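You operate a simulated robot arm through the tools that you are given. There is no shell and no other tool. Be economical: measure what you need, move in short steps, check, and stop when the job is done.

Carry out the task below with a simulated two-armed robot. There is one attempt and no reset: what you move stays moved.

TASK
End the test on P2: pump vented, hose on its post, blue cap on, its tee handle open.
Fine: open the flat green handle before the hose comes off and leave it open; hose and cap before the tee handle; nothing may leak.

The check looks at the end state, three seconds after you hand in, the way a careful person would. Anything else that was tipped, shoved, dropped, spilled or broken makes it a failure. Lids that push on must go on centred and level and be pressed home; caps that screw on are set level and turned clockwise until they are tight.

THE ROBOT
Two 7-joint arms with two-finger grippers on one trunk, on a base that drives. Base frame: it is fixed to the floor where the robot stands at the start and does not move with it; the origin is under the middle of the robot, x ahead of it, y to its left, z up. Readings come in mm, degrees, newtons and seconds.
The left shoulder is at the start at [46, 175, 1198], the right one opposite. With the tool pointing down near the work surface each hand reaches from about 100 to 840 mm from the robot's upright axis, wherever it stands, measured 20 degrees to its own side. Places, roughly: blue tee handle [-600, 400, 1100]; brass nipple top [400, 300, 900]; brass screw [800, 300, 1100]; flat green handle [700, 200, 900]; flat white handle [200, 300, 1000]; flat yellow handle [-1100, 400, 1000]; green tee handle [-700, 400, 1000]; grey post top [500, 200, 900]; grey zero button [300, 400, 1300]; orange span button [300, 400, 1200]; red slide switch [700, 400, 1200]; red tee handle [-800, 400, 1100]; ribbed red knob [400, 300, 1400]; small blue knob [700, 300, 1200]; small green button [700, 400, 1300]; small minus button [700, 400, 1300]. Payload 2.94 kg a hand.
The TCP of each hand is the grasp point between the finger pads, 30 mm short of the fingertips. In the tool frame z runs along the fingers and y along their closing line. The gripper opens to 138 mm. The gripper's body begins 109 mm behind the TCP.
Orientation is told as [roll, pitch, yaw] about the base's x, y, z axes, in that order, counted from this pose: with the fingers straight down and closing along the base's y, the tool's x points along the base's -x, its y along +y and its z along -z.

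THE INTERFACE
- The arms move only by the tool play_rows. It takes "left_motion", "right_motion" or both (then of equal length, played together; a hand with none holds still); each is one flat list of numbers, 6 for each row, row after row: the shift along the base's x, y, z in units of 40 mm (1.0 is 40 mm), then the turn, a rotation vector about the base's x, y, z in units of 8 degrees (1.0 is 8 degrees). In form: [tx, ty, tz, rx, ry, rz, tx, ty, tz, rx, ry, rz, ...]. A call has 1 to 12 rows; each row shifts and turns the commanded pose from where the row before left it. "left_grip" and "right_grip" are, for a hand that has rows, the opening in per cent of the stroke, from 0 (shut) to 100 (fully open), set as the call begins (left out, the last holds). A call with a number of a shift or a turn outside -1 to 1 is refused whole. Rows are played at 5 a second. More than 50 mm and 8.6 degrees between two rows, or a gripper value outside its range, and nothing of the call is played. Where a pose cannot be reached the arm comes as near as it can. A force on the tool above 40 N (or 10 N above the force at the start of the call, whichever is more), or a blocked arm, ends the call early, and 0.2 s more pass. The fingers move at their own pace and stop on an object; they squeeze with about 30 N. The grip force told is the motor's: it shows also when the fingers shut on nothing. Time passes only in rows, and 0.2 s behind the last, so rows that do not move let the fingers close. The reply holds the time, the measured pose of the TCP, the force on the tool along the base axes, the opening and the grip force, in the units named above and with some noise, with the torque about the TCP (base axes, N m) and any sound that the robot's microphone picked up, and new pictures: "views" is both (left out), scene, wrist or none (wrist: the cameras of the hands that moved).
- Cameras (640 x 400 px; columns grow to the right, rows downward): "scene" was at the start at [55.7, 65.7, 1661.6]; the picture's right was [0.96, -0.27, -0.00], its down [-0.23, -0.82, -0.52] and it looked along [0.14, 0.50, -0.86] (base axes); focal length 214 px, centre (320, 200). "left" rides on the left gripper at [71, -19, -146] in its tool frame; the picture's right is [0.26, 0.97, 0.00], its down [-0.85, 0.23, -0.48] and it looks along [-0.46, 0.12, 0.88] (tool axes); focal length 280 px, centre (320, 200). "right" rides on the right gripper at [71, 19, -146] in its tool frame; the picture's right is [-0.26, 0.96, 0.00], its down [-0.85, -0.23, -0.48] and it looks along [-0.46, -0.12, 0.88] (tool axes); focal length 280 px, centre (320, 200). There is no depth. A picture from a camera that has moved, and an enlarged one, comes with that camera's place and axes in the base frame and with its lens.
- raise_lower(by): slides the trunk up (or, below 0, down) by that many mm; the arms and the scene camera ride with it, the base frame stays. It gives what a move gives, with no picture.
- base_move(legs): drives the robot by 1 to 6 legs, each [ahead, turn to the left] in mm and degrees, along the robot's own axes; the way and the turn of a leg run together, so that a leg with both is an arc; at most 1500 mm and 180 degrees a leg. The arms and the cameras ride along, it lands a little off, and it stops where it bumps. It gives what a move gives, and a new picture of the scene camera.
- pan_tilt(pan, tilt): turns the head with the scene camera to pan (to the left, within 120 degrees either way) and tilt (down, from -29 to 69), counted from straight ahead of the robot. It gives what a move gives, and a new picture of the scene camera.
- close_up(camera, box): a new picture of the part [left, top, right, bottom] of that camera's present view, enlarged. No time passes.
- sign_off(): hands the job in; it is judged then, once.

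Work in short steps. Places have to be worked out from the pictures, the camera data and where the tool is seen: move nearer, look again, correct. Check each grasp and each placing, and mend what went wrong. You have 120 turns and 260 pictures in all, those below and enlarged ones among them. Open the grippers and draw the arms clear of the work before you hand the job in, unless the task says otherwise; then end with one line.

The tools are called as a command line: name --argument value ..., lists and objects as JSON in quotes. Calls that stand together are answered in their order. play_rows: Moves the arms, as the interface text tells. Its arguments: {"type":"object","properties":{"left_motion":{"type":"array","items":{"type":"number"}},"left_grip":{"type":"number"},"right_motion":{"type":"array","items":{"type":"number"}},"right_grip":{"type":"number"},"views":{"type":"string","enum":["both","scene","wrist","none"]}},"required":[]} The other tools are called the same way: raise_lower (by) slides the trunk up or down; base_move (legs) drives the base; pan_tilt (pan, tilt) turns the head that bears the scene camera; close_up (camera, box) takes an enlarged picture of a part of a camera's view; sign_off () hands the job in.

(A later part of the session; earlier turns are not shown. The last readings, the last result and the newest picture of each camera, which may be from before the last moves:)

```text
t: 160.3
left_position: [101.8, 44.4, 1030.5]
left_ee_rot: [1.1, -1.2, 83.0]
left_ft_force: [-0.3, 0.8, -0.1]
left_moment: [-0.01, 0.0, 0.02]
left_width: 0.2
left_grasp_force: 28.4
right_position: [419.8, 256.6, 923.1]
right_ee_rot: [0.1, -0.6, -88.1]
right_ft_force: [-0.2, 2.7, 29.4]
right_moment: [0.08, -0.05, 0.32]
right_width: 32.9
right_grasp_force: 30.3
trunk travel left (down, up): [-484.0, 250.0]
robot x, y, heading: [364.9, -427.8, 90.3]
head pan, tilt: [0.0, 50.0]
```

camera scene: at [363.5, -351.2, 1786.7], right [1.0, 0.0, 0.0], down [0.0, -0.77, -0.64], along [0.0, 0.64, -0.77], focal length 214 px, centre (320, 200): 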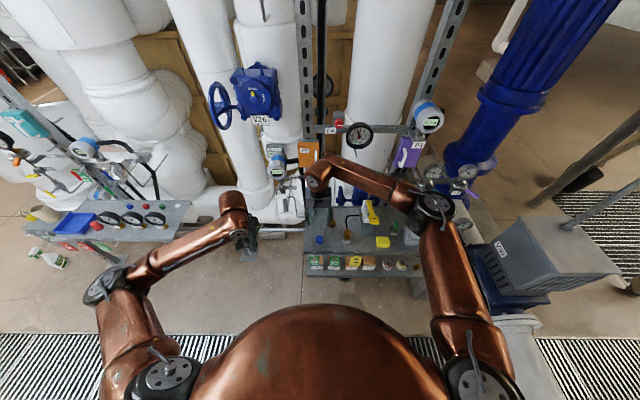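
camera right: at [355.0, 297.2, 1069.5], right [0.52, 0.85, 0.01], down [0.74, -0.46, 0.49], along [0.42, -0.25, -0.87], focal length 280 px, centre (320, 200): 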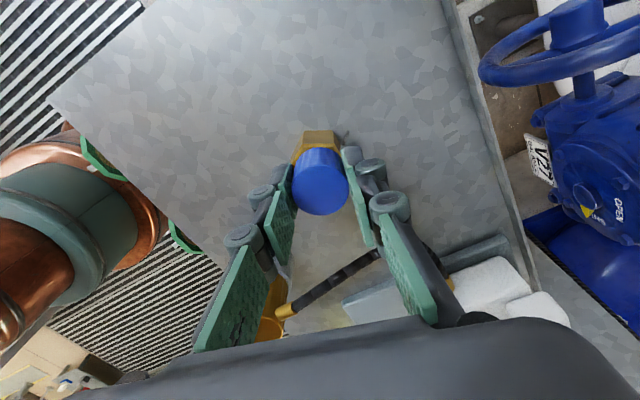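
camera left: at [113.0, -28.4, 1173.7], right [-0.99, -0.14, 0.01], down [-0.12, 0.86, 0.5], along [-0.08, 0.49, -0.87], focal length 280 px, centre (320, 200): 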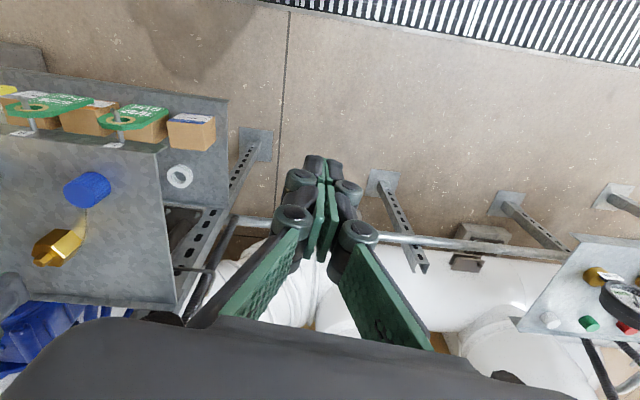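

Torque rises to 0.32 N·m. I check retention with a small lift (about 2 mm past neutral).

play_rows --right_motion '[0, 0, 0.08, 0, 0, 0, 0, 0, 0.06, 0, 0, 0, 0, 0, 0.02, 0, 0, 0]' --views "none"

close_up --camera "right" --box '[270, 110, 370, 210]'

```text
t: 161.1
left_position: [103.3, 46.8, 1029.3]
left_ee_rot: [1.2, -1.1, 82.9]
left_ft_force: [0.2, -0.1, 0.2]
left_moment: [0.01, -0.02, 0.01]
left_width: 0.0
left_grasp_force: 28.2
right_position: [422.3, 256.3, 923.8]
right_ee_rot: [0.4, -1.0, -88.1]
right_ft_force: [0.2, 0.1, 0.2]
right_moment: [-0.01, -0.02, -0.02]
right_width: 32.8
right_grasp_force: 30.7
trunk travel left (down, up): [-484.0, 250.0]
robot x, y, heading: [365.3, -428.1, 90.1]
head pan, tilt: [0.0, 50.0]
```

```text
4.00 times, centred on (320, 160) of right
camera zoom: at [437.4, 331.5, 1068.4], right [0.97, -0.23, 0.01], down [-0.21, -0.85, 0.49], along [-0.1, -0.48, -0.87], focal length 1122 px, centre (320, 360)
```

zoom: 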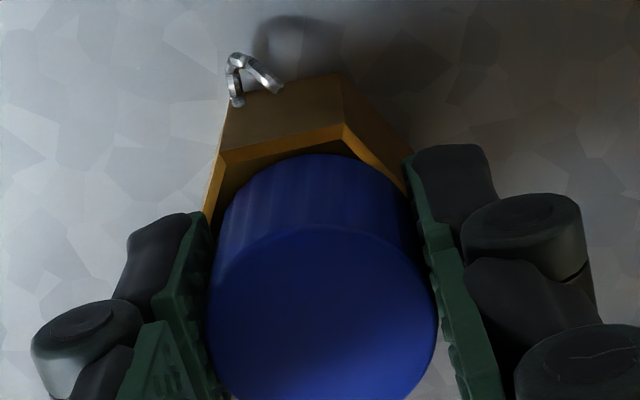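

Inconclusive; lift 4 mm more and read.

play_rows --right_motion '[0, 0, 0.05, 0, 0, 0, 0, 0, 0.05, 0, 0, 0, 0, 0, 0, 0, 0, 0]' --views "none"

close_up --camera "scene" --box '[324, 209, 338, 225]'

```text
t: 161.9
left_position: [102.2, 47.0, 1030.5]
left_ee_rot: [1.2, -1.2, 82.9]
left_ft_force: [0.1, -0.3, 0.0]
left_moment: [0.03, -0.01, -0.01]
left_width: 0.0
left_grasp_force: 28.7
right_position: [420.7, 256.6, 929.2]
right_ee_rot: [0.2, -1.0, -88.1]
right_ft_force: [0.6, 0.0, -0.8]
right_moment: [-0.02, -0.04, 0.04]
right_width: 32.9
right_grasp_force: 29.8
trunk travel left (down, up): [-484.0, 250.0]
robot x, y, heading: [365.8, -429.1, 90.2]
head pan, tilt: [0.0, 50.0]
```

```text
16.00 times, centred on (331, 217) of scene
camera zoom: at [365.4, -352.3, 1786.8], right [1.0, 0.0, 0.0], down [0.0, -0.77, -0.64], along [0.0, 0.64, -0.77], focal length 3432 px, centre (144, -72)
```

zoom: 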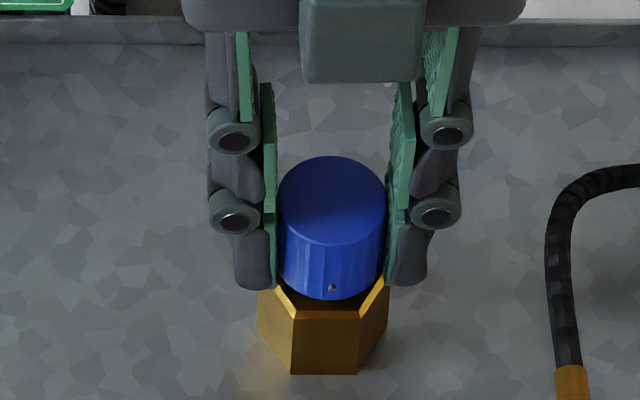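

Still free. Direct comparison in the scene view shows the cap ~1.8 mm too far +x. I correct (−1.8, +0.8), lower until contact and check depth again.

play_rows --right_motion '[-0.045, 0.02, 0.05, 0, 0, 0, 0, 0, -0.1, 0, 0, 0, 0, 0, -0.1, 0, 0, 0, 0, 0, -0.05, 0, 0, 0, 0, 0, 0, 0, 0, 0]' --views "none"

close_up --camera "scene" --box '[324, 209, 338, 225]'

```text
t: 163.1
left_position: [103.3, 45.1, 1030.7]
left_ee_rot: [1.2, -1.1, 82.9]
left_ft_force: [-0.1, 0.4, -0.1]
left_moment: [-0.02, -0.01, -0.02]
left_width: 0.0
left_grasp_force: 28.1
right_position: [419.1, 257.4, 921.2]
right_ee_rot: [0.1, -0.9, -88.0]
right_ft_force: [-0.3, 0.6, 3.5]
right_moment: [-0.02, -0.07, 0.0]
right_width: 32.9
right_grasp_force: 30.4
trunk travel left (down, up): [-484.0, 250.0]
robot x, y, heading: [365.7, -430.0, 90.2]
head pan, tilt: [0.0, 50.0]
```

```text
16.00 times, centred on (331, 217) of scene
camera zoom: at [365.4, -352.9, 1786.9], right [1.0, 0.0, 0.0], down [0.0, -0.77, -0.64], along [0.0, 0.64, -0.77], focal length 3432 px, centre (144, -72)
```

zoom: 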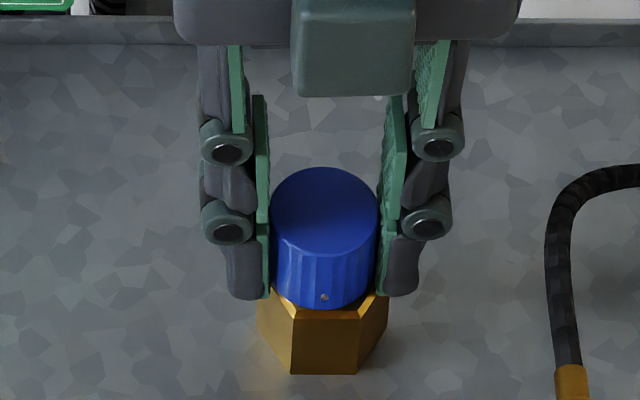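

Now it went deeper, centred in x. Press slightly and test a little further clockwise turn.

play_rows --right_motion '[0, 0, -0.05, 0, 0, 0, 0, 0, -0.04, 0, 0, -0.5, 0, 0, 0, 0, 0, -1, 0, 0, 0, 0, 0, -1]' --views "none"

play_rows --right_motion '[0, 0, 0.05, 0, 0, 0, 0, 0, 0.05, 0, 0, 0, 0, 0, 0, 0, 0, 0]' --views "none"

close_up --camera "scene" --box '[324, 209, 338, 225]'

```text
t: 163.9
left_position: [102.5, 45.4, 1030.7]
left_ee_rot: [1.2, -1.1, 82.7]
left_ft_force: [0.3, 0.5, 0.1]
left_moment: [-0.02, 0.03, -0.01]
left_width: 0.0
left_grasp_force: 28.3
right_position: [420.2, 259.9, 921.6]
right_ee_rot: [0.0, -0.7, -97.0]
right_ft_force: [2.1, -6.4, 10.4]
right_moment: [-0.29, -0.08, 0.01]
right_width: 33.1
right_grasp_force: 30.0
trunk travel left (down, up): [-484.0, 250.0]
robot x, y, heading: [365.9, -428.2, 89.9]
head pan, tilt: [0.0, 50.0]
stopped in row 3 (right hand): the force on the tool passed its limit at 41 N (the readings are from after the stop); the commanded pose is now the measured one
```

```text
t: 164.7
left_position: [102.6, 45.7, 1029.7]
left_ee_rot: [1.2, -1.1, 82.9]
left_ft_force: [-0.3, 0.7, 0.9]
left_moment: [0.07, -0.02, 0.05]
left_width: 0.0
left_grasp_force: 27.9
right_position: [419.5, 261.1, 924.0]
right_ee_rot: [0.1, -0.7, -97.1]
right_ft_force: [-0.3, -0.2, 0.3]
right_moment: [-0.01, -0.01, -0.02]
right_width: 33.2
right_grasp_force: 30.5
trunk travel left (down, up): [-484.0, 250.0]
robot x, y, heading: [367.5, -427.5, 90.1]
head pan, tilt: [0.0, 50.0]
```

```text
16.00 times, centred on (331, 217) of scene
camera zoom: at [365.5, -352.3, 1786.7], right [1.0, 0.0, 0.0], down [0.0, -0.77, -0.64], along [0.0, 0.64, -0.77], focal length 3432 px, centre (144, -72)
```

zoom: 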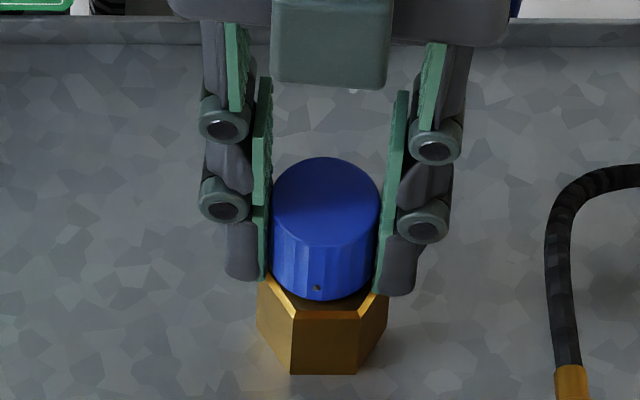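

The 41 N stop nudged the hand +y again. I recentre (−3.4 mm y), set the cap down softly, release, swing back to yaw ~104°, re-grip centred, and try the clockwise turn once more with gentle force.

play_rows --right_motion '[0, 0, 0.05, 0, 0, 0, 0, -0.087, 0, 0, 0, 0, 0, 0, -0.1, 0, 0, 0, 0, 0, -0.04, 0, 0, 0, 0, 0, 0, 0, 0, 0]' --views "none"

play_rows --right_motion '[0, 0, 0, 0, 0, 0, 0, 0, 0, 0, 0, 0, 0, 0, 0.1, 0, 0, 1, 0, 0, 0, 0, 0, 1, 0, 0, 0, 0, 0, 1, 0, 0, 0, 0, 0, 1, 0, 0, 0, 0, 0, 1, 0, 0, 0, 0, 0, 1, 0, 0, 0, 0, 0, 1, 0, 0, 0, 0, 0, 1, 0, 0, 0, 0, 0, 1, 0, 0, 0, 0, 0, 1]' --right_grip 50 --views "none"

play_rows --right_motion '[0, 0, 0, 0, 0, 1, 0, 0, 0, 0, 0, 1, 0, 0, 0, 0, 0, 1, 0, 0, 0, 0, 0, 1, 0, 0, 0, 0, 0, 1, 0, 0, 0, 0, 0, 1, 0, 0, 0, 0, 0, 1, 0, 0, 0, 0, 0, 1, 0, 0, 0, 0, 0, 1, 0, 0, 0, 0, 0, 1, 0, 0, 0, 0, 0, 1, 0, 0, 0, 0, 0, 1]' --views "none"

close_up --camera "scene" --box '[324, 209, 338, 225]'

close_up --camera "right" --box '[280, 110, 360, 190]'

```text
t: 165.9
left_position: [101.5, 45.6, 1030.4]
left_ee_rot: [1.1, -1.0, 82.9]
left_ft_force: [-0.4, 0.3, 0.1]
left_moment: [0.01, 0.01, -0.01]
left_width: 0.0
left_grasp_force: 28.7
right_position: [420.4, 256.9, 922.3]
right_ee_rot: [0.0, -0.6, -97.0]
right_ft_force: [1.9, 1.3, 5.6]
right_moment: [0.02, -0.1, -0.02]
right_width: 32.9
right_grasp_force: 30.1
trunk travel left (down, up): [-484.0, 250.0]
robot x, y, heading: [364.4, -428.5, 90.4]
head pan, tilt: [0.0, 50.0]
```

```text
t: 168.5
left_position: [102.2, 46.9, 1030.2]
left_ee_rot: [1.2, -1.1, 82.9]
left_ft_force: [0.3, 0.1, -0.4]
left_moment: [0.0, -0.01, 0.03]
left_width: 0.0
left_grasp_force: 28.6
right_position: [420.5, 256.1, 924.6]
right_ee_rot: [0.0, -0.6, -16.8]
right_ft_force: [-0.1, 1.0, -0.3]
right_moment: [-0.01, 0.03, -0.02]
right_width: 69.0
right_grasp_force: 0.0
trunk travel left (down, up): [-484.0, 250.0]
robot x, y, heading: [364.2, -426.5, 90.2]
head pan, tilt: [0.0, 50.0]
```

```text
t: 171.1
left_position: [102.6, 45.4, 1030.9]
left_ee_rot: [1.3, -1.1, 82.9]
left_ft_force: [0.5, -0.2, -0.1]
left_moment: [-0.04, 0.01, -0.01]
left_width: 0.0
left_grasp_force: 28.2
right_position: [418.9, 256.9, 925.4]
right_ee_rot: [0.1, -0.8, 79.3]
right_ft_force: [-0.1, 0.4, -0.3]
right_moment: [-0.01, 0.0, -0.03]
right_width: 69.0
right_grasp_force: 0.0
trunk travel left (down, up): [-484.0, 250.0]
robot x, y, heading: [365.2, -429.8, 90.2]
head pan, tilt: [0.0, 50.0]
```

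```text
16.00 times, centred on (331, 217) of scene
camera zoom: at [365.5, -352.4, 1786.8], right [1.0, 0.0, 0.0], down [0.0, -0.77, -0.64], along [0.0, 0.64, -0.77], focal length 3432 px, centre (144, -72)
```

zoom: 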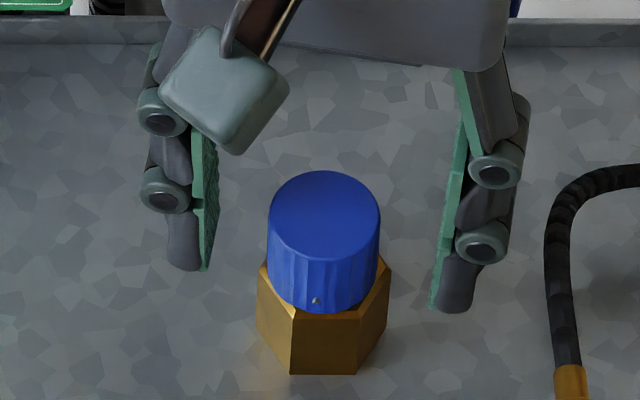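

```text
5.00 times, centred on (320, 150) of right
camera zoom: at [386.6, 190.5, 1070.2], right [-0.9, 0.44, 0.0], down [0.39, 0.78, 0.49], along [0.21, 0.44, -0.87], focal length 1402 px, centre (320, 450)
```

zoom: 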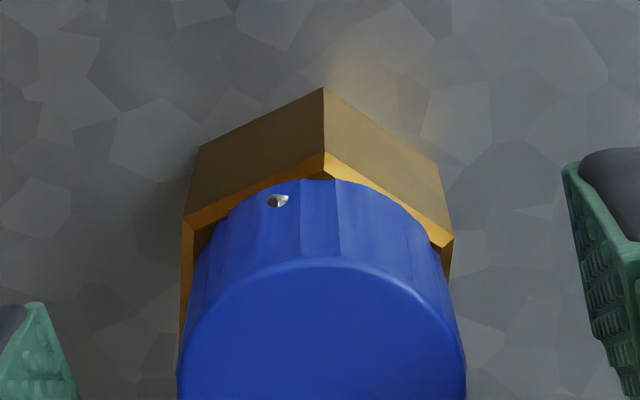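

Now it sits flush and centred (matches the computed rim position). I grip here with almost no vertical force and turn clockwise.

play_rows --right_motion '[0, 0, 0, 0, 0, 0, 0, 0, 0, 0, 0, 0, 0, 0, 0, 0, 0, 0, 0, 0, -0.03, 0, 0, 0, 0, 0, 0, 0, 0, -1, 0, 0, 0, 0, 0, -1, 0, 0, 0, 0, 0, -1]' --right_grip 0 --views "none"

play_rows --right_motion '[0, 0, 0, 0, 0, -1, 0, 0, 0, 0, 0, -1, 0, 0, 0, 0, 0, -1, 0, 0, 0, 0, 0, -1, 0, 0, 0, 0, 0, -1, 0, 0, 0, 0, 0, -1]' --views "none"

play_rows --right_motion '[0, 0, 0, 0, 0, -1, 0, 0, 0, 0, 0, -1, 0, 0, 0, 0, 0, -1, 0, 0, 0, 0, 0, -1, 0, 0, 0, 0, 0, -1, 0, 0, 0, 0, 0, -1, 0, 0, 0, 0, 0, -1, 0, 0, 0, 0, 0, -1]' --views "none"

```text
t: 172.7
left_position: [103.5, 45.6, 1030.8]
left_ee_rot: [1.2, -1.1, 82.9]
left_ft_force: [-0.9, -0.1, -0.4]
left_moment: [0.02, 0.02, -0.01]
left_width: 0.2
left_grasp_force: 28.5
right_position: [420.2, 256.8, 924.5]
right_ee_rot: [0.2, -0.7, 54.9]
right_ft_force: [-1.2, 2.1, 6.9]
right_moment: [0.13, 0.01, 0.01]
right_width: 33.4
right_grasp_force: 29.6
trunk travel left (down, up): [-484.0, 250.0]
robot x, y, heading: [365.7, -427.5, 90.2]
head pan, tilt: [0.0, 50.0]
```

```text
t: 174.1
left_position: [102.5, 45.6, 1029.1]
left_ee_rot: [1.1, -1.2, 82.9]
left_ft_force: [-0.3, -0.2, -0.1]
left_moment: [0.01, -0.02, 0.0]
left_width: 0.2
left_grasp_force: 28.3
right_position: [419.7, 257.9, 922.8]
right_ee_rot: [0.1, -0.7, 6.9]
right_ft_force: [-2.3, 3.3, 9.3]
right_moment: [0.16, 0.0, 0.05]
right_width: 33.5
right_grasp_force: 30.1
trunk travel left (down, up): [-484.0, 250.0]
robot x, y, heading: [365.2, -428.4, 90.2]
head pan, tilt: [0.0, 50.0]
```

```text
t: 175.9
left_position: [103.4, 45.2, 1031.2]
left_ee_rot: [1.2, -1.1, 82.9]
left_ft_force: [0.0, -0.8, -0.6]
left_moment: [0.02, -0.04, -0.02]
left_width: 0.0
left_grasp_force: 28.5
right_position: [419.5, 255.5, 923.7]
right_ee_rot: [0.1, -0.7, -57.2]
right_ft_force: [0.6, 2.4, 10.7]
right_moment: [0.06, -0.16, 0.05]
right_width: 32.9
right_grasp_force: 30.3
trunk travel left (down, up): [-484.0, 250.0]
robot x, y, heading: [365.9, -428.3, 90.2]
head pan, tilt: [0.0, 50.0]
```

No thread action (torque 0.05 N·m, constant force): the cap is a push-on and is already home. I release and check centring.

play_rows --right_motion '[0, 0, 0, 0, 0, 0, 0, 0, 0, 0, 0, 0, 0, 0, 0, 0, 0, 0]' --right_grip 50 --views "none"

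play_rows --right_motion '[0, 0, 0.7, 0, 0, 1, 0, 0, 0.7, 0, 0, 1, 0, 0, 0, 0, 0, 1, 0, 0, 0, 0, 0, 1, 0, 0, 0, 0, 0, 1, 0, 0, 0, 0, 0, 1, 0, 0, 0, 0, 0, 1, 0, 0, 0, 0, 0, 1, 0, 0, 0, 0, 0, 1, 0, 0, 0, 0, 0, 1, 0, 0, 0, 0, 0, 1, 0, 0, 0, 0, 0, 1]' --views "none"

close_up --camera "scene" --box '[324, 209, 338, 225]'

close_up --camera "right" --box '[280, 80, 360, 160]'

```text
t: 176.7
left_position: [102.3, 46.2, 1031.8]
left_ee_rot: [1.2, -1.1, 82.9]
left_ft_force: [-0.3, 1.0, 0.4]
left_moment: [0.0, 0.02, -0.01]
left_width: 0.0
left_grasp_force: 28.7
right_position: [419.1, 256.7, 922.5]
right_ee_rot: [0.2, -0.7, -57.0]
right_ft_force: [-0.5, 0.3, -0.5]
right_moment: [-0.04, 0.0, -0.02]
right_width: 69.2
right_grasp_force: 0.1
trunk travel left (down, up): [-484.0, 250.0]
robot x, y, heading: [367.2, -432.9, 90.3]
head pan, tilt: [0.0, 50.0]
```

```text
t: 179.3
left_position: [103.1, 46.8, 1030.2]
left_ee_rot: [1.1, -1.0, 82.9]
left_ft_force: [0.0, 0.3, -0.2]
left_moment: [0.0, 0.0, 0.0]
left_width: 0.0
left_grasp_force: 28.8
right_position: [419.4, 257.0, 980.1]
right_ee_rot: [0.2, -0.8, 39.2]
right_ft_force: [0.1, -0.2, 0.2]
right_moment: [0.02, -0.02, 0.03]
right_width: 69.3
right_grasp_force: 0.1
trunk travel left (down, up): [-484.0, 250.0]
robot x, y, heading: [365.2, -426.2, 90.4]
head pan, tilt: [0.0, 50.0]
```

```text
16.00 times, centred on (331, 217) of scene
camera zoom: at [365.5, -352.3, 1786.8], right [1.0, 0.0, 0.0], down [0.0, -0.77, -0.64], along [0.0, 0.64, -0.77], focal length 3432 px, centre (144, -72)
```

zoom: 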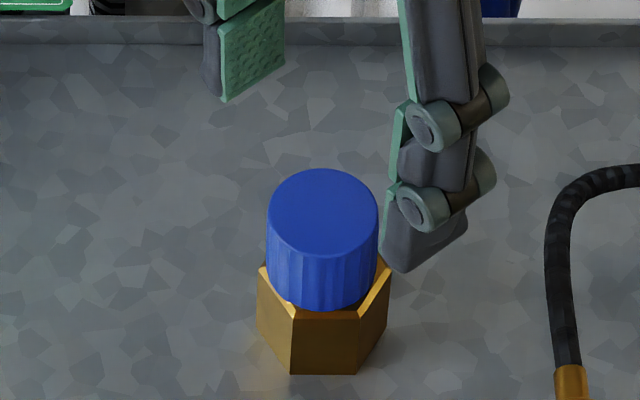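

```text
5.00 times, centred on (320, 120) of right
camera zoom: at [350.4, 227.1, 1124.8], right [-0.41, 0.91, 0.0], down [0.8, 0.35, 0.49], along [0.44, 0.2, -0.87], focal length 1402 px, centre (320, 600)
```

zoom: 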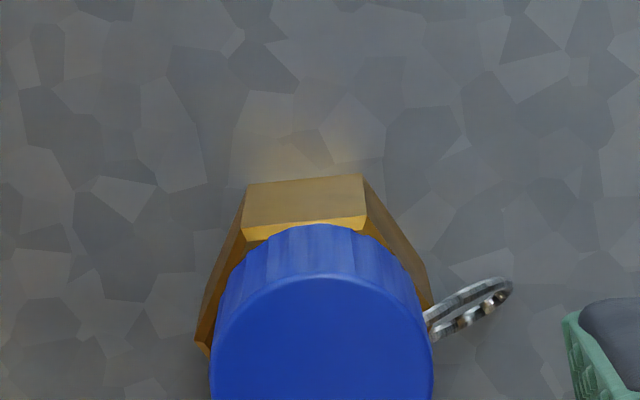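

Cap is flush and centred. I press it home from above with closed fingertips, gently.

play_rows --right_motion '[0, 0, 0.1, 0, 0, 0, 0, 0, 0, 0, 0, 0, 0, 0, 0, 0, 0, 0, 0, 0, 0, 0, 0, 0, 0, 0, 0, 0, 0, 0]' --right_grip 0 --views "none"

play_rows --right_motion '[0, 0, -0.5, 0, 0, 0, 0, 0, -0.2, 0, 0, 0, 0, 0, -0.1, 0, 0, 0, 0, 0, -0.05, 0, 0, 0, 0, 0, -0.05, 0, 0, 0]' --views "none"

```text
t: 180.5
left_position: [102.9, 47.4, 1030.5]
left_ee_rot: [1.3, -1.1, 82.9]
left_ft_force: [-0.1, 0.0, 0.2]
left_moment: [0.0, 0.0, -0.06]
left_width: 0.0
left_grasp_force: 28.8
right_position: [418.7, 258.2, 983.2]
right_ee_rot: [0.0, -0.7, 39.0]
right_ft_force: [1.0, 0.4, 0.4]
right_moment: [0.02, 0.0, 0.0]
right_width: 0.1
right_grasp_force: 28.6
trunk travel left (down, up): [-484.0, 250.0]
robot x, y, heading: [366.4, -427.8, 90.3]
head pan, tilt: [0.0, 50.0]
```

```text
t: 181.7
left_position: [102.7, 45.4, 1031.2]
left_ee_rot: [1.1, -1.1, 82.9]
left_ft_force: [0.2, 0.0, 0.7]
left_moment: [-0.01, 0.0, 0.0]
left_width: 0.0
left_grasp_force: 28.6
right_position: [418.7, 256.4, 949.8]
right_ee_rot: [0.2, -0.7, 39.0]
right_ft_force: [-0.2, 0.1, 7.1]
right_moment: [0.02, -0.01, 0.01]
right_width: 6.1
right_grasp_force: 28.4
trunk travel left (down, up): [-484.0, 250.0]
robot x, y, heading: [368.9, -428.8, 90.3]
head pan, tilt: [0.0, 50.0]
```

Contact on the cap top at tip z≈920. Press a few mm more, then lift away.

play_rows --right_motion '[0, 0, -0.05, 0, 0, 0, 0, 0, -0.05, 0, 0, 0, 0, 0, -0.04, 0, 0, 0]' --views "none"

play_rows --right_motion '[0, 0, 0.5, 0, 0, 0, 0, 0, 1, 0, 0, 0, 0, 0, 1, 0, 0, 0, 1, 0, 0, 0, 0, 0, 1, 0, 0, 0, 0, 0]' --views "none"

close_up --camera "scene" --box '[324, 209, 338, 225]'

```text
t: 182.6
left_position: [102.7, 45.6, 1030.4]
left_ee_rot: [1.2, -1.1, 82.7]
left_ft_force: [-0.9, 0.5, -0.8]
left_moment: [-0.03, -0.01, -0.01]
left_width: 0.0
left_grasp_force: 28.1
right_position: [418.8, 259.2, 949.3]
right_ee_rot: [0.6, -0.5, 38.9]
right_ft_force: [0.7, -5.4, 19.4]
right_moment: [-0.25, -0.01, 0.01]
right_width: 6.1
right_grasp_force: 28.5
trunk travel left (down, up): [-484.0, 250.0]
robot x, y, heading: [364.9, -428.2, 89.8]
head pan, tilt: [0.0, 50.0]
stopped in row 3 (right hand): the force on the tool passed its limit at 42 N (the readings are from after the stop); the commanded pose is now the measured one
```

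```text
t: 183.8
left_position: [103.1, 46.2, 1030.2]
left_ee_rot: [1.3, -1.1, 82.9]
left_ft_force: [-0.1, 1.0, -0.1]
left_moment: [0.0, 0.0, -0.05]
left_width: 0.0
left_grasp_force: 28.6
right_position: [500.2, 257.6, 1047.5]
right_ee_rot: [0.4, -0.6, 39.0]
right_ft_force: [0.2, 0.2, 0.2]
right_moment: [0.0, 0.03, -0.02]
right_width: 0.0
right_grasp_force: 28.1
trunk travel left (down, up): [-484.0, 250.0]
robot x, y, heading: [370.4, -425.9, 90.0]
head pan, tilt: [0.0, 50.0]
```

```text
16.00 times, centred on (331, 217) of scene
camera zoom: at [366.8, -352.7, 1786.8], right [1.0, 0.0, 0.0], down [0.0, -0.77, -0.64], along [0.0, 0.64, -0.77], focal length 3432 px, centre (144, -72)
```

zoom: 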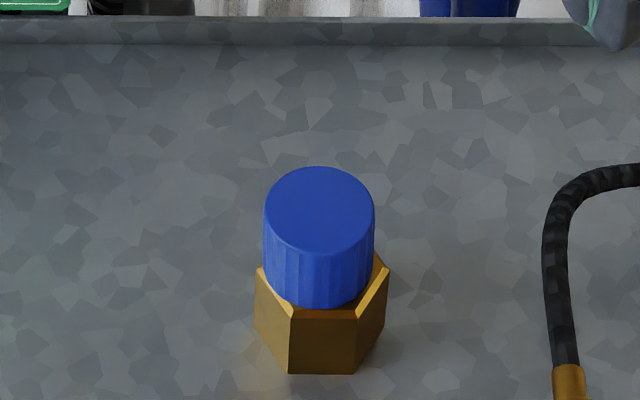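

Cap done. Now the tee: its thin white bar is at about (203,255,957), stem toward me. I turn the left hand so its fingers point toward +y, closing vertically.

play_rows --left_motion '[0.3, -0.6, 0, 0, 0, 0.9, 0.3, -0.6, 0, 1, 0, 0, 0.3, -0.3, 0, 1, 0, 0, 0.3, 0, 0, 1, 0, 0, 0, 0, -0.3, 1, 0, 0, 0, 0, -0.3, 1, 0, 0, 0, 0, -0.3, 1, 0, 0, 0, 0, -0.3, 1, 0, 0, 0, 0, 0, 1, 0, 0, 0, 0, 0, 1, 0, 0, 0, 0, 0, 1, 0, 0, 0, 0, 0, 1, 0, 0]' --views "none"

play_rows --left_motion '[0, 0, 0, 0.25, 0.9, 0, 0, 0, 0, 0, 1, 0, 0, 0, 0, 0, 1, 0, 0, 0, 0, 0, 1, 0, 0, 0, 0, 0, 1, 0, 0, 0, 0, 0, 1, 0, 0, 0, 0, 0, 1, 0, 0, 0, 0, 0, 1, 0, 0, 0, 0, 0, 1, 0, 0, 0, 0, 0, 1, 0, 0, 0, 0, 0, 1, 0, 0, 0, 0, 0, 0.35, 0]' --left_grip 35 --views "both"

```text
t: 186.4
left_position: [130.0, 20.0, 952.7]
left_ee_rot: [63.9, -84.8, 24.5]
left_ft_force: [0.0, -0.7, -0.9]
left_moment: [-0.02, 0.01, 0.02]
left_width: 0.0
left_grasp_force: 28.1
left hand out of reach, approached as far as the arm can: row 3, 4
right_position: [500.8, 257.5, 1045.4]
right_ee_rot: [0.5, -0.7, 38.9]
right_ft_force: [-0.7, -0.2, -0.1]
right_moment: [0.0, -0.02, -0.02]
right_width: 0.0
right_grasp_force: 28.4
trunk travel left (down, up): [-484.0, 250.0]
robot x, y, heading: [364.1, -428.4, 89.9]
head pan, tilt: [0.0, 50.0]
```

```text
t: 186.9
left_position: [128.1, 12.6, 944.8]
left_ee_rot: [85.4, -73.7, 0.8]
left_ft_force: [1.3, 0.8, 0.1]
left_moment: [-0.01, 0.02, 0.01]
left_width: 42.6
left_grasp_force: 0.1
right_position: [498.9, 257.3, 1046.7]
right_ee_rot: [0.4, -0.8, 38.8]
right_ft_force: [0.0, -1.4, 0.0]
right_moment: [0.02, -0.05, -0.03]
right_width: 0.0
right_grasp_force: 28.4
trunk travel left (down, up): [-484.0, 250.0]
robot x, y, heading: [365.7, -428.0, 90.3]
head pan, tilt: [0.0, 50.0]
stopped in row 2 (left hand): the arm was blocked; the commanded pose is now the measured one
camera scene: at [365.0, -352.8, 1786.8], right [1.0, 0.0, 0.0], down [0.0, -0.77, -0.64], along [0.0, 0.64, -0.77], focal length 214 px, centre (320, 200)
camera left: at [115.9, -134.0, 874.6], right [-1.0, 0.06, 0.02], down [-0.01, -0.46, 0.89], along [0.07, 0.89, 0.46], focal length 280 px, centre (320, 200)
```

scene: 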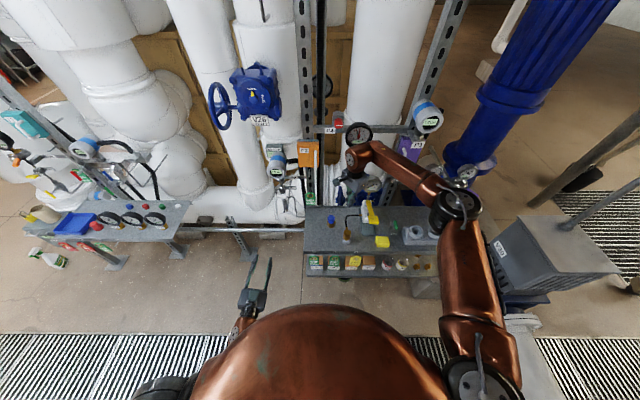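
left: 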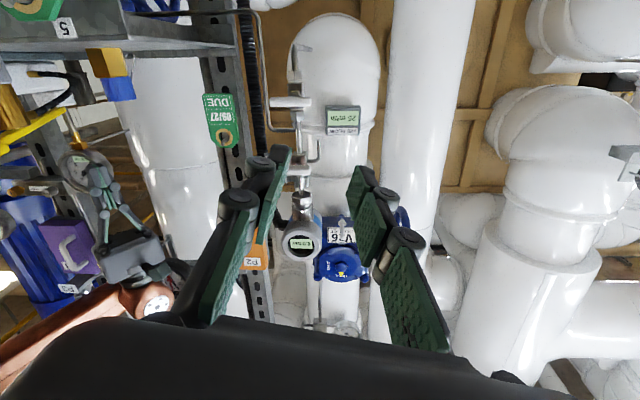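

The fingers now point at the fittings and the view (upside-down) is good. I enlarge the two white handles.

close_up --camera "left" --box '[240, 60, 360, 210]'

close_up --camera "scene" --box '[270, 165, 320, 230]'

```text
2.67 times, centred on (300, 135) of left
camera zoom: at [115.9, -134.0, 874.6], right [-1.0, 0.06, 0.02], down [-0.01, -0.46, 0.89], along [0.07, 0.89, 0.46], focal length 748 px, centre (373, 373)
```

zoom: 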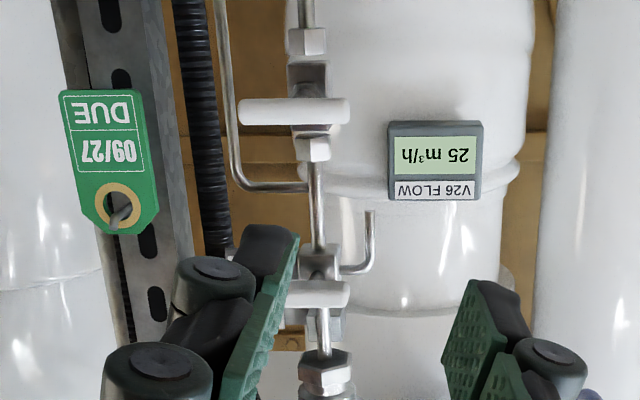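

```text
6.15 times, centred on (295, 198) of scene
camera zoom: at [365.0, -352.8, 1786.8], right [1.0, 0.0, 0.0], down [0.0, -0.77, -0.64], along [0.0, 0.64, -0.77], focal length 1320 px, centre (474, 215)
```

zoom: 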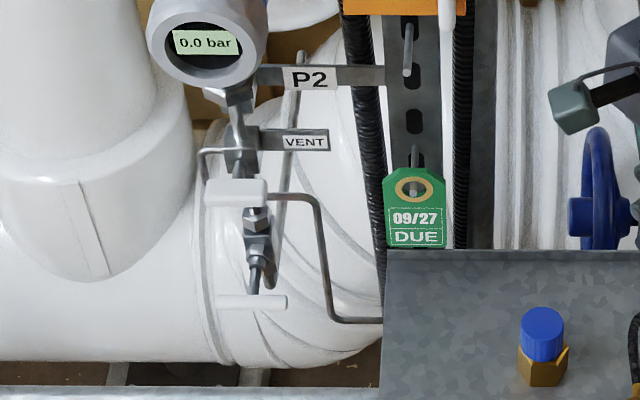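

The lower bar is the tee: about 55 mm long, centre ≈(188,270,933), stem pointing at me, bar crosswise (shut). I'll push its left end down (counter-clockwise to open) with closed fingers. First approach to just in front, a bit above its left end.

play_rows --left_motion '[0.3, 0, 0.2, 0, -1, 0, 0.4, 0.5, 0.2, 0, -1, 0, 0.25, 1, 0.1, 0, 0, 0, 0, 1, 0, 0, 0, 0, 0, 1, 0, 0, 0, 0, 0, 1, 0, 0, 0, 0]' --left_grip 0 --views "wrist"

close_up --camera "scene" --box '[270, 165, 320, 230]'

```text
t: 188.3
left_position: [159.5, 191.8, 960.9]
left_ee_rot: [58.0, -88.5, 28.4]
left_ft_force: [-0.3, 0.7, 0.9]
left_moment: [0.06, 0.02, 0.0]
left_width: 0.0
left_grasp_force: 28.0
right_position: [500.0, 259.0, 1045.6]
right_ee_rot: [0.5, -0.7, 38.8]
right_ft_force: [0.0, -0.1, -0.5]
right_moment: [-0.02, 0.0, -0.01]
right_width: 0.0
right_grasp_force: 29.0
trunk travel left (down, up): [-484.0, 250.0]
robot x, y, heading: [367.0, -425.9, 90.3]
head pan, tilt: [0.0, 50.0]
camera left: at [168.1, 45.2, 890.7], right [-0.97, 0.06, -0.24], down [-0.24, -0.45, 0.86], along [-0.06, 0.89, 0.45], focal length 280 px, centre (320, 200)
```

left: 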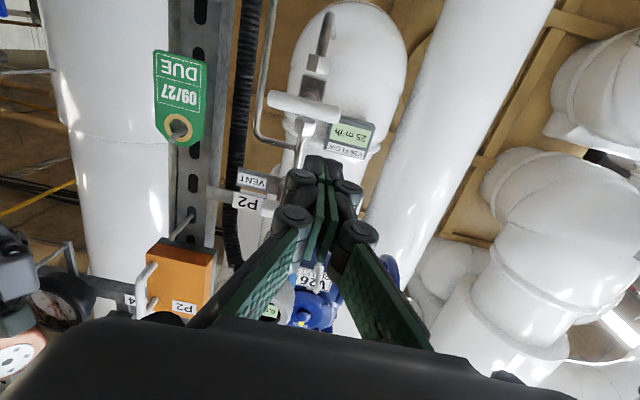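

```text
6.15 times, centred on (295, 198) of scene
camera zoom: at [366.0, -351.0, 1786.7], right [1.0, 0.0, 0.0], down [0.0, -0.77, -0.64], along [0.0, 0.64, -0.77], focal length 1320 px, centre (474, 215)
```

zoom: 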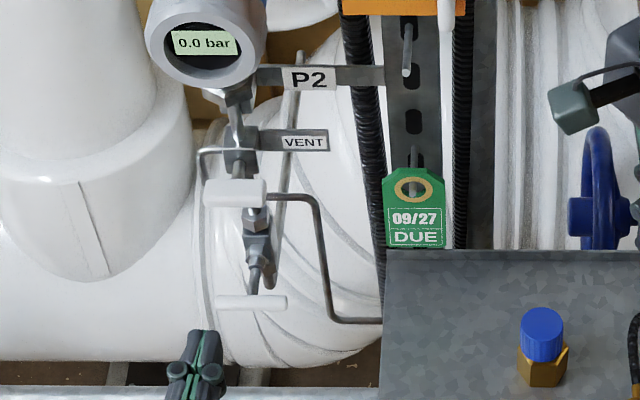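

Bar centre refined to (186.5,271.5,929). I slide the closed fingers over its left end and then push down along the arc.

play_rows --left_motion '[0.08, 0.9, 0, 0, 0, 0, 0, 0.55, 0, 0, 0, 0, 0, 0, -0.3, 0, 0, 0, -0.07, 0, -0.17, 0, 0, 0, -0.07, 0, -0.17, 0, 0, 0]' --views "wrist"

close_up --camera "scene" --box '[270, 165, 320, 230]'

```text
t: 189.5
left_position: [152.8, 248.7, 935.4]
left_ee_rot: [69.0, -88.2, 17.4]
left_ft_force: [-0.6, 0.8, 0.2]
left_moment: [0.01, 0.0, -0.05]
left_width: 0.1
left_grasp_force: 28.4
right_position: [499.0, 258.8, 1046.8]
right_ee_rot: [0.4, -0.7, 38.9]
right_ft_force: [0.0, 0.2, 0.0]
right_moment: [0.02, -0.02, -0.04]
right_width: 0.0
right_grasp_force: 28.8
trunk travel left (down, up): [-484.0, 250.0]
robot x, y, heading: [366.0, -429.1, 90.1]
head pan, tilt: [0.0, 50.0]
camera left: at [160.2, 102.4, 865.2], right [-0.97, 0.06, -0.24], down [-0.24, -0.45, 0.86], along [-0.06, 0.89, 0.45], focal length 280 px, centre (320, 200)
```

left: 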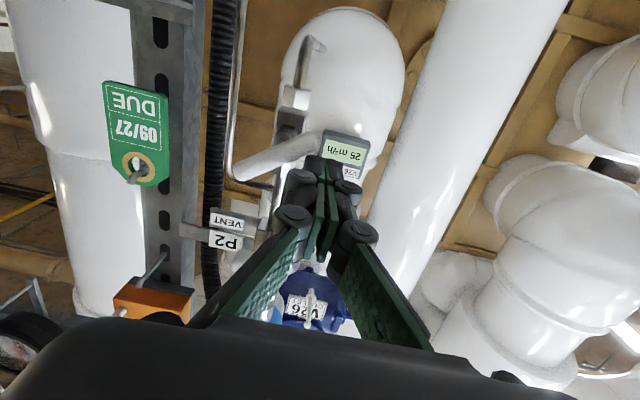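

```text
6.15 times, centred on (295, 198) of scene
camera zoom: at [365.6, -352.5, 1786.8], right [1.0, 0.0, 0.0], down [0.0, -0.77, -0.64], along [0.0, 0.64, -0.77], focal length 1320 px, centre (474, 215)
```

zoom: 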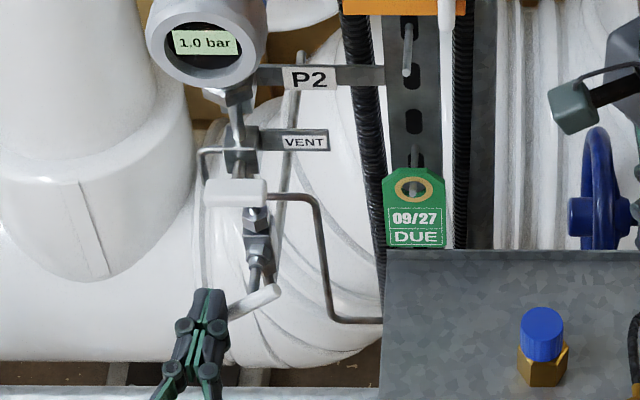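

It turns (right end rising) and P2 already reads 1.0 bar, no leak sound. I continue the arc to vertical.

play_rows --left_motion '[0.04, 0, -0.2, 0, 0, 0, 0.06, 0, -0.2, 0, 0, 0, 0.14, 0, -0.15, 0, 0, 0, 0.15, 0, -0.14, 0, 0, 0, 0.12, 0, -0.08, 0, 0, 0]' --views "wrist"

close_up --camera "scene" --box '[270, 165, 320, 230]'

```text
t: 190.9
left_position: [141.4, 247.6, 900.9]
left_ee_rot: [81.6, -84.1, 4.9]
left_ft_force: [-0.5, -0.9, 0.1]
left_moment: [0.0, 0.0, -0.01]
left_width: 0.1
left_grasp_force: 28.7
right_position: [499.4, 258.2, 1046.7]
right_ee_rot: [0.4, -0.7, 38.8]
right_ft_force: [-0.3, 0.4, 0.5]
right_moment: [-0.01, 0.0, -0.01]
right_width: 0.0
right_grasp_force: 28.4
trunk travel left (down, up): [-484.0, 250.0]
robot x, y, heading: [365.1, -430.5, 90.3]
head pan, tilt: [0.0, 50.0]
stopped in row 5 (left hand): the arm was blocked; the commanded pose is now the measured one
camera left: at [144.1, 102.2, 830.4], right [-0.98, 0.06, -0.16], down [-0.17, -0.45, 0.87], along [-0.03, 0.89, 0.46], focal length 280 px, centre (320, 200)
```

left: 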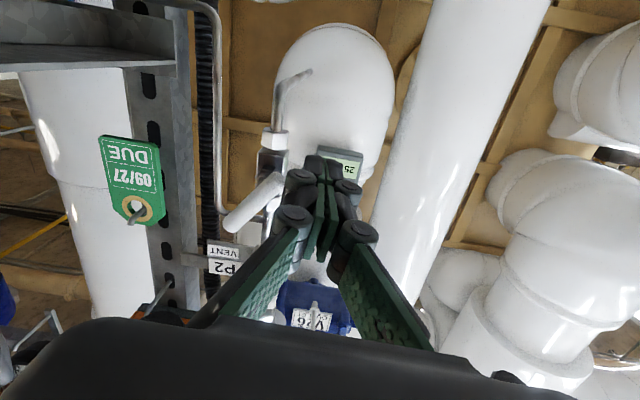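

```text
6.15 times, centred on (295, 198) of scene
camera zoom: at [365.7, -352.4, 1786.8], right [1.0, 0.0, 0.0], down [0.0, -0.77, -0.64], along [0.0, 0.64, -0.77], focal length 1320 px, centre (474, 215)
```

zoom: 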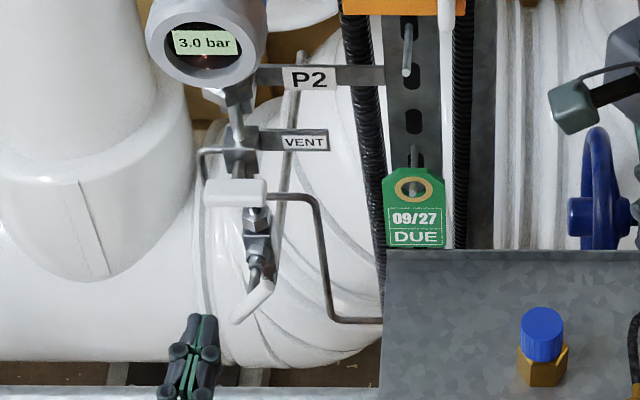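

P2 reads 3.0 bar; the bar is ~55° round, but the left wrist hit a joint limit. I roll the hand back away from the limit and push the lower end toward +x.

play_rows --left_motion '[0, 0, 0, 0, -1, 0, 0, 0, 0, 0, -1, 0, 0.2, 0, 0, 0, 0, 0, 0.2, 0, 0, 0, 0, 0, 0.2, 0, -0.05, 0, 0, 0, 0.15, 0, -0.05, 0, 0, 0]' --views "wrist"

close_up --camera "scene" --box '[270, 165, 320, 230]'

```text
t: 192.5
left_position: [143.6, 248.4, 891.0]
left_ee_rot: [-87.5, -83.6, 174.1]
left_ft_force: [-0.9, -0.5, 0.0]
left_moment: [0.02, -0.02, -0.02]
left_width: 0.0
left_grasp_force: 28.4
right_position: [499.5, 257.7, 1046.9]
right_ee_rot: [0.4, -0.8, 38.9]
right_ft_force: [0.0, 0.2, 0.6]
right_moment: [-0.01, 0.0, -0.01]
right_width: 0.1
right_grasp_force: 28.6
trunk travel left (down, up): [-484.0, 250.0]
robot x, y, heading: [365.5, -427.8, 90.2]
head pan, tilt: [0.0, 50.0]
stopped in row 6 (left hand): the arm was blocked; the commanded pose is now the measured one
camera left: at [160.1, 101.2, 824.3], right [-0.93, 0.05, -0.37], down [-0.35, -0.45, 0.82], along [-0.12, 0.89, 0.44], focal length 280 px, centre (320, 200)
```

left: 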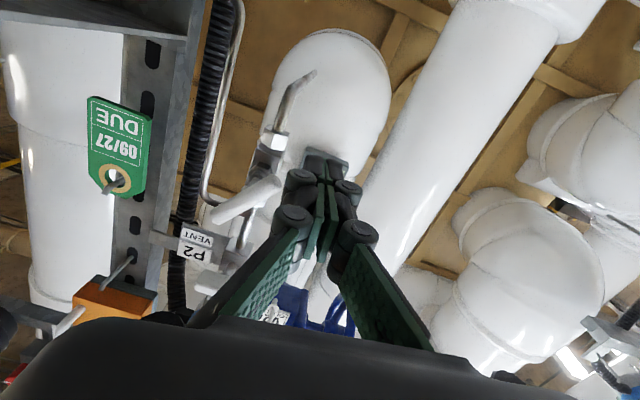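

```text
6.15 times, centred on (295, 198) of scene
camera zoom: at [365.7, -352.4, 1786.8], right [1.0, 0.0, 0.0], down [0.0, -0.77, -0.64], along [0.0, 0.64, -0.77], focal length 1320 px, centre (474, 215)
```

zoom: 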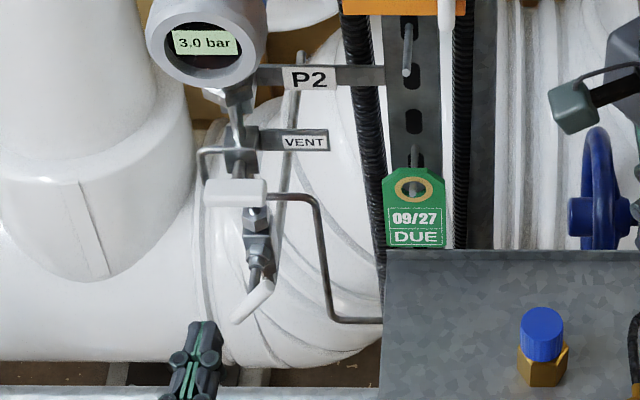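

Blocked again at that low pose without contact force. I'll instead retreat, go to the right of the bar's upper end, and push it toward −x.

play_rows --left_motion '[-0.1, -0.9, 0, 0, 0, 0, 0, -0.7, 0.4, 0, 0, 0, 0.5, 0, 0.6, 0, 0, 0, 0.8, 0, 0.5, 0, 0, 0, 0.8, 0, 0.1, 0, 0, 0]' --views "wrist"

close_up --camera "scene" --box '[270, 165, 320, 230]'

```text
t: 193.7
left_position: [159.0, 186.3, 947.3]
left_ee_rot: [83.9, -85.8, 1.2]
left_ft_force: [0.0, -0.3, -0.2]
left_moment: [-0.01, -0.01, 0.0]
left_width: 0.2
left_grasp_force: 28.3
right_position: [499.1, 259.3, 1045.4]
right_ee_rot: [0.3, -0.7, 38.9]
right_ft_force: [1.2, 0.5, 0.1]
right_moment: [-0.01, 0.02, 0.03]
right_width: 0.0
right_grasp_force: 28.7
trunk travel left (down, up): [-484.0, 250.0]
robot x, y, heading: [364.9, -428.5, 90.3]
head pan, tilt: [0.0, 50.0]
stopped in row 5 (left hand): the arm was blocked; the commanded pose is now the measured one
camera left: at [160.4, 40.1, 877.0], right [-0.98, 0.08, -0.19], down [-0.2, -0.45, 0.87], along [-0.02, 0.89, 0.46], focal length 280 px, centre (320, 200)
```

left: 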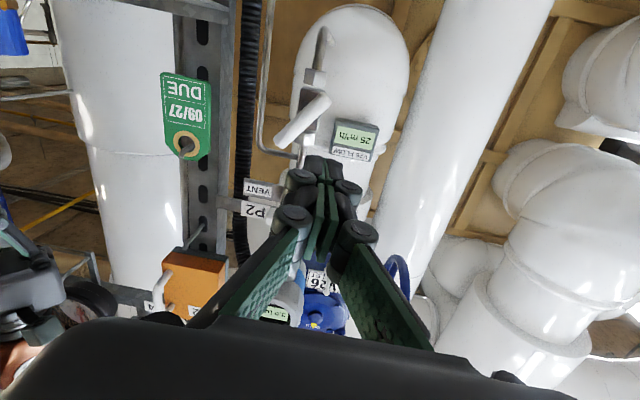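

```text
6.15 times, centred on (295, 198) of scene
camera zoom: at [365.8, -352.2, 1786.8], right [1.0, 0.0, 0.0], down [0.0, -0.77, -0.64], along [0.0, 0.64, -0.77], focal length 1320 px, centre (474, 215)
```

zoom: 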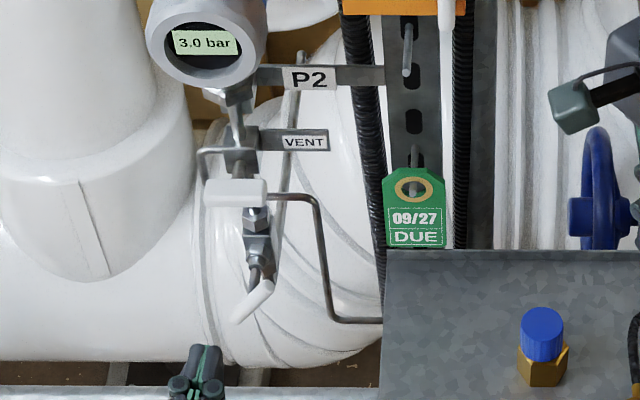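

The wrist is at its roll limit for moving +x. I roll the hand further back (−40°) and yaw it a little toward +x to get margin, then test moving +x.

play_rows --left_motion '[0, 0, 0, 0, -1, 0, 0, 0, 0, 0, -1, 0, 0, 0, 0, 0, -1, 0, 0, 0, 0, 0, -1, 0, 0, 0, 0, 0, -1, 0, 0, 0, 0, 0, 0, -1, 0, 0, 0, 0, 0, -1, 0.5, 0, 0.1, 0, 0, 0, 0.8, 0, 0.1, 0, 0, 0, 0.5, 0, 0, 0, 0, 0]' --views "wrist"

close_up --camera "scene" --box '[270, 165, 320, 230]'

```text
t: 195.9
left_position: [234.5, 186.8, 957.6]
left_ee_rot: [-94.8, -54.1, 163.9]
left_ft_force: [-0.1, 0.0, -0.1]
left_moment: [-0.02, 0.0, 0.03]
left_width: 0.0
left_grasp_force: 28.3
right_position: [499.4, 258.9, 1045.9]
right_ee_rot: [0.3, -0.7, 39.0]
right_ft_force: [0.0, 0.3, -0.6]
right_moment: [-0.01, 0.01, 0.01]
right_width: 0.0
right_grasp_force: 28.3
trunk travel left (down, up): [-484.0, 250.0]
robot x, y, heading: [367.6, -429.9, 90.3]
head pan, tilt: [0.0, 50.0]
camera left: at [238.0, 32.7, 903.9], right [-0.58, 0.25, -0.78], down [-0.81, -0.24, 0.53], along [-0.05, 0.94, 0.34], focal length 280 px, centre (320, 200)
```

left: 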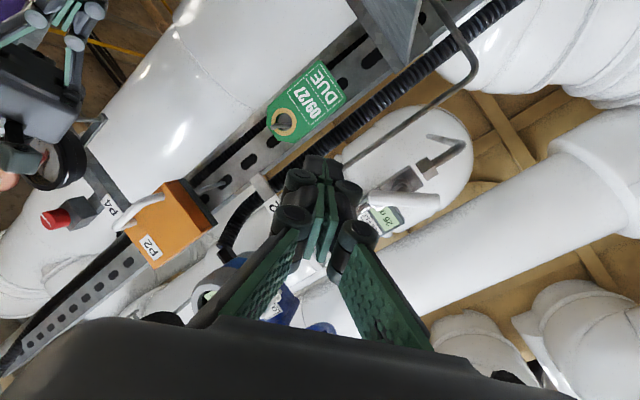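

```text
6.15 times, centred on (295, 198) of scene
camera zoom: at [367.4, -352.7, 1786.8], right [1.0, 0.0, 0.0], down [0.0, -0.77, -0.64], along [0.0, 0.64, -0.77], focal length 1320 px, centre (474, 215)
```

zoom: 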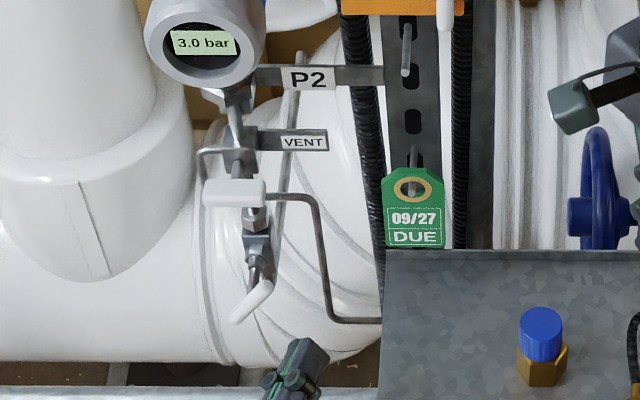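

Now there is freedom in x. I go back to the left of the bar's lower end and push it toward +x with this orientation.

play_rows --left_motion '[-0.8, 0, -0.42, 0, 0, 0, -0.8, 0, -0.42, 0, 0, 0, -0.82, 0, -0.45, 0, 0, 0, 0, 0.8, 0, 0, 0, 0, 0, 0.62, 0, 0, 0, 0, 0.25, 0, 0, 0, 0, 0, 0.2, 0, 0, 0, 0, 0]' --views "wrist"

close_up --camera "scene" --box '[270, 165, 320, 230]'

```text
t: 197.5
left_position: [152.8, 243.5, 905.0]
left_ee_rot: [-94.7, -54.0, 163.8]
left_ft_force: [-0.4, -1.8, -0.9]
left_moment: [-0.01, 0.0, 0.0]
left_width: 0.3
left_grasp_force: 28.2
right_position: [499.8, 257.5, 1046.1]
right_ee_rot: [0.5, -0.7, 39.0]
right_ft_force: [-0.7, -0.2, -0.8]
right_moment: [-0.01, -0.03, -0.01]
right_width: 0.0
right_grasp_force: 28.5
trunk travel left (down, up): [-484.0, 250.0]
robot x, y, heading: [369.3, -430.8, 90.1]
head pan, tilt: [0.0, 50.0]
camera left: at [157.3, 89.7, 851.6], right [-0.58, 0.25, -0.78], down [-0.81, -0.24, 0.53], along [-0.05, 0.94, 0.34], focal length 280 px, centre (320, 200)
```

left: 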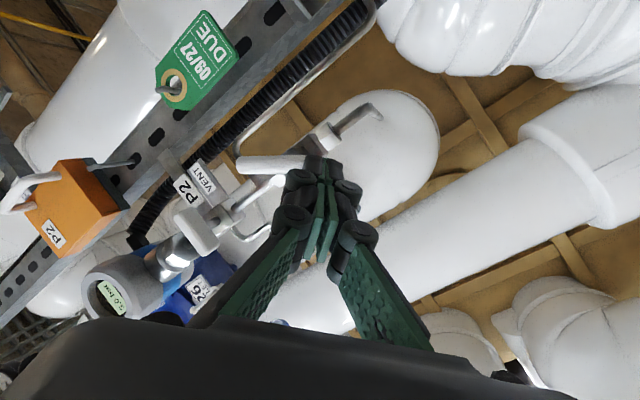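

```text
6.15 times, centred on (295, 198) of scene
camera zoom: at [365.3, -352.7, 1786.8], right [1.0, 0.0, 0.0], down [0.0, -0.77, -0.64], along [0.0, 0.64, -0.77], focal length 1320 px, centre (474, 215)
```

zoom: 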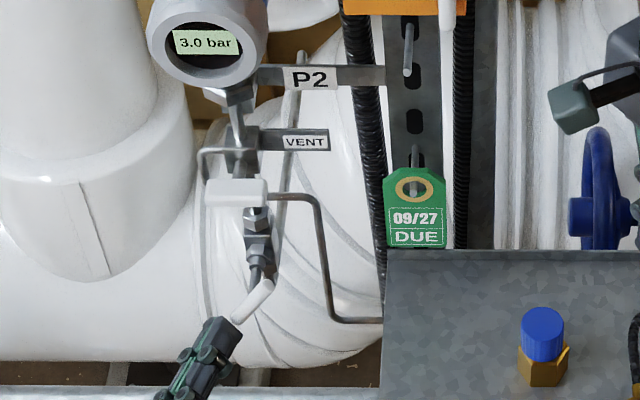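

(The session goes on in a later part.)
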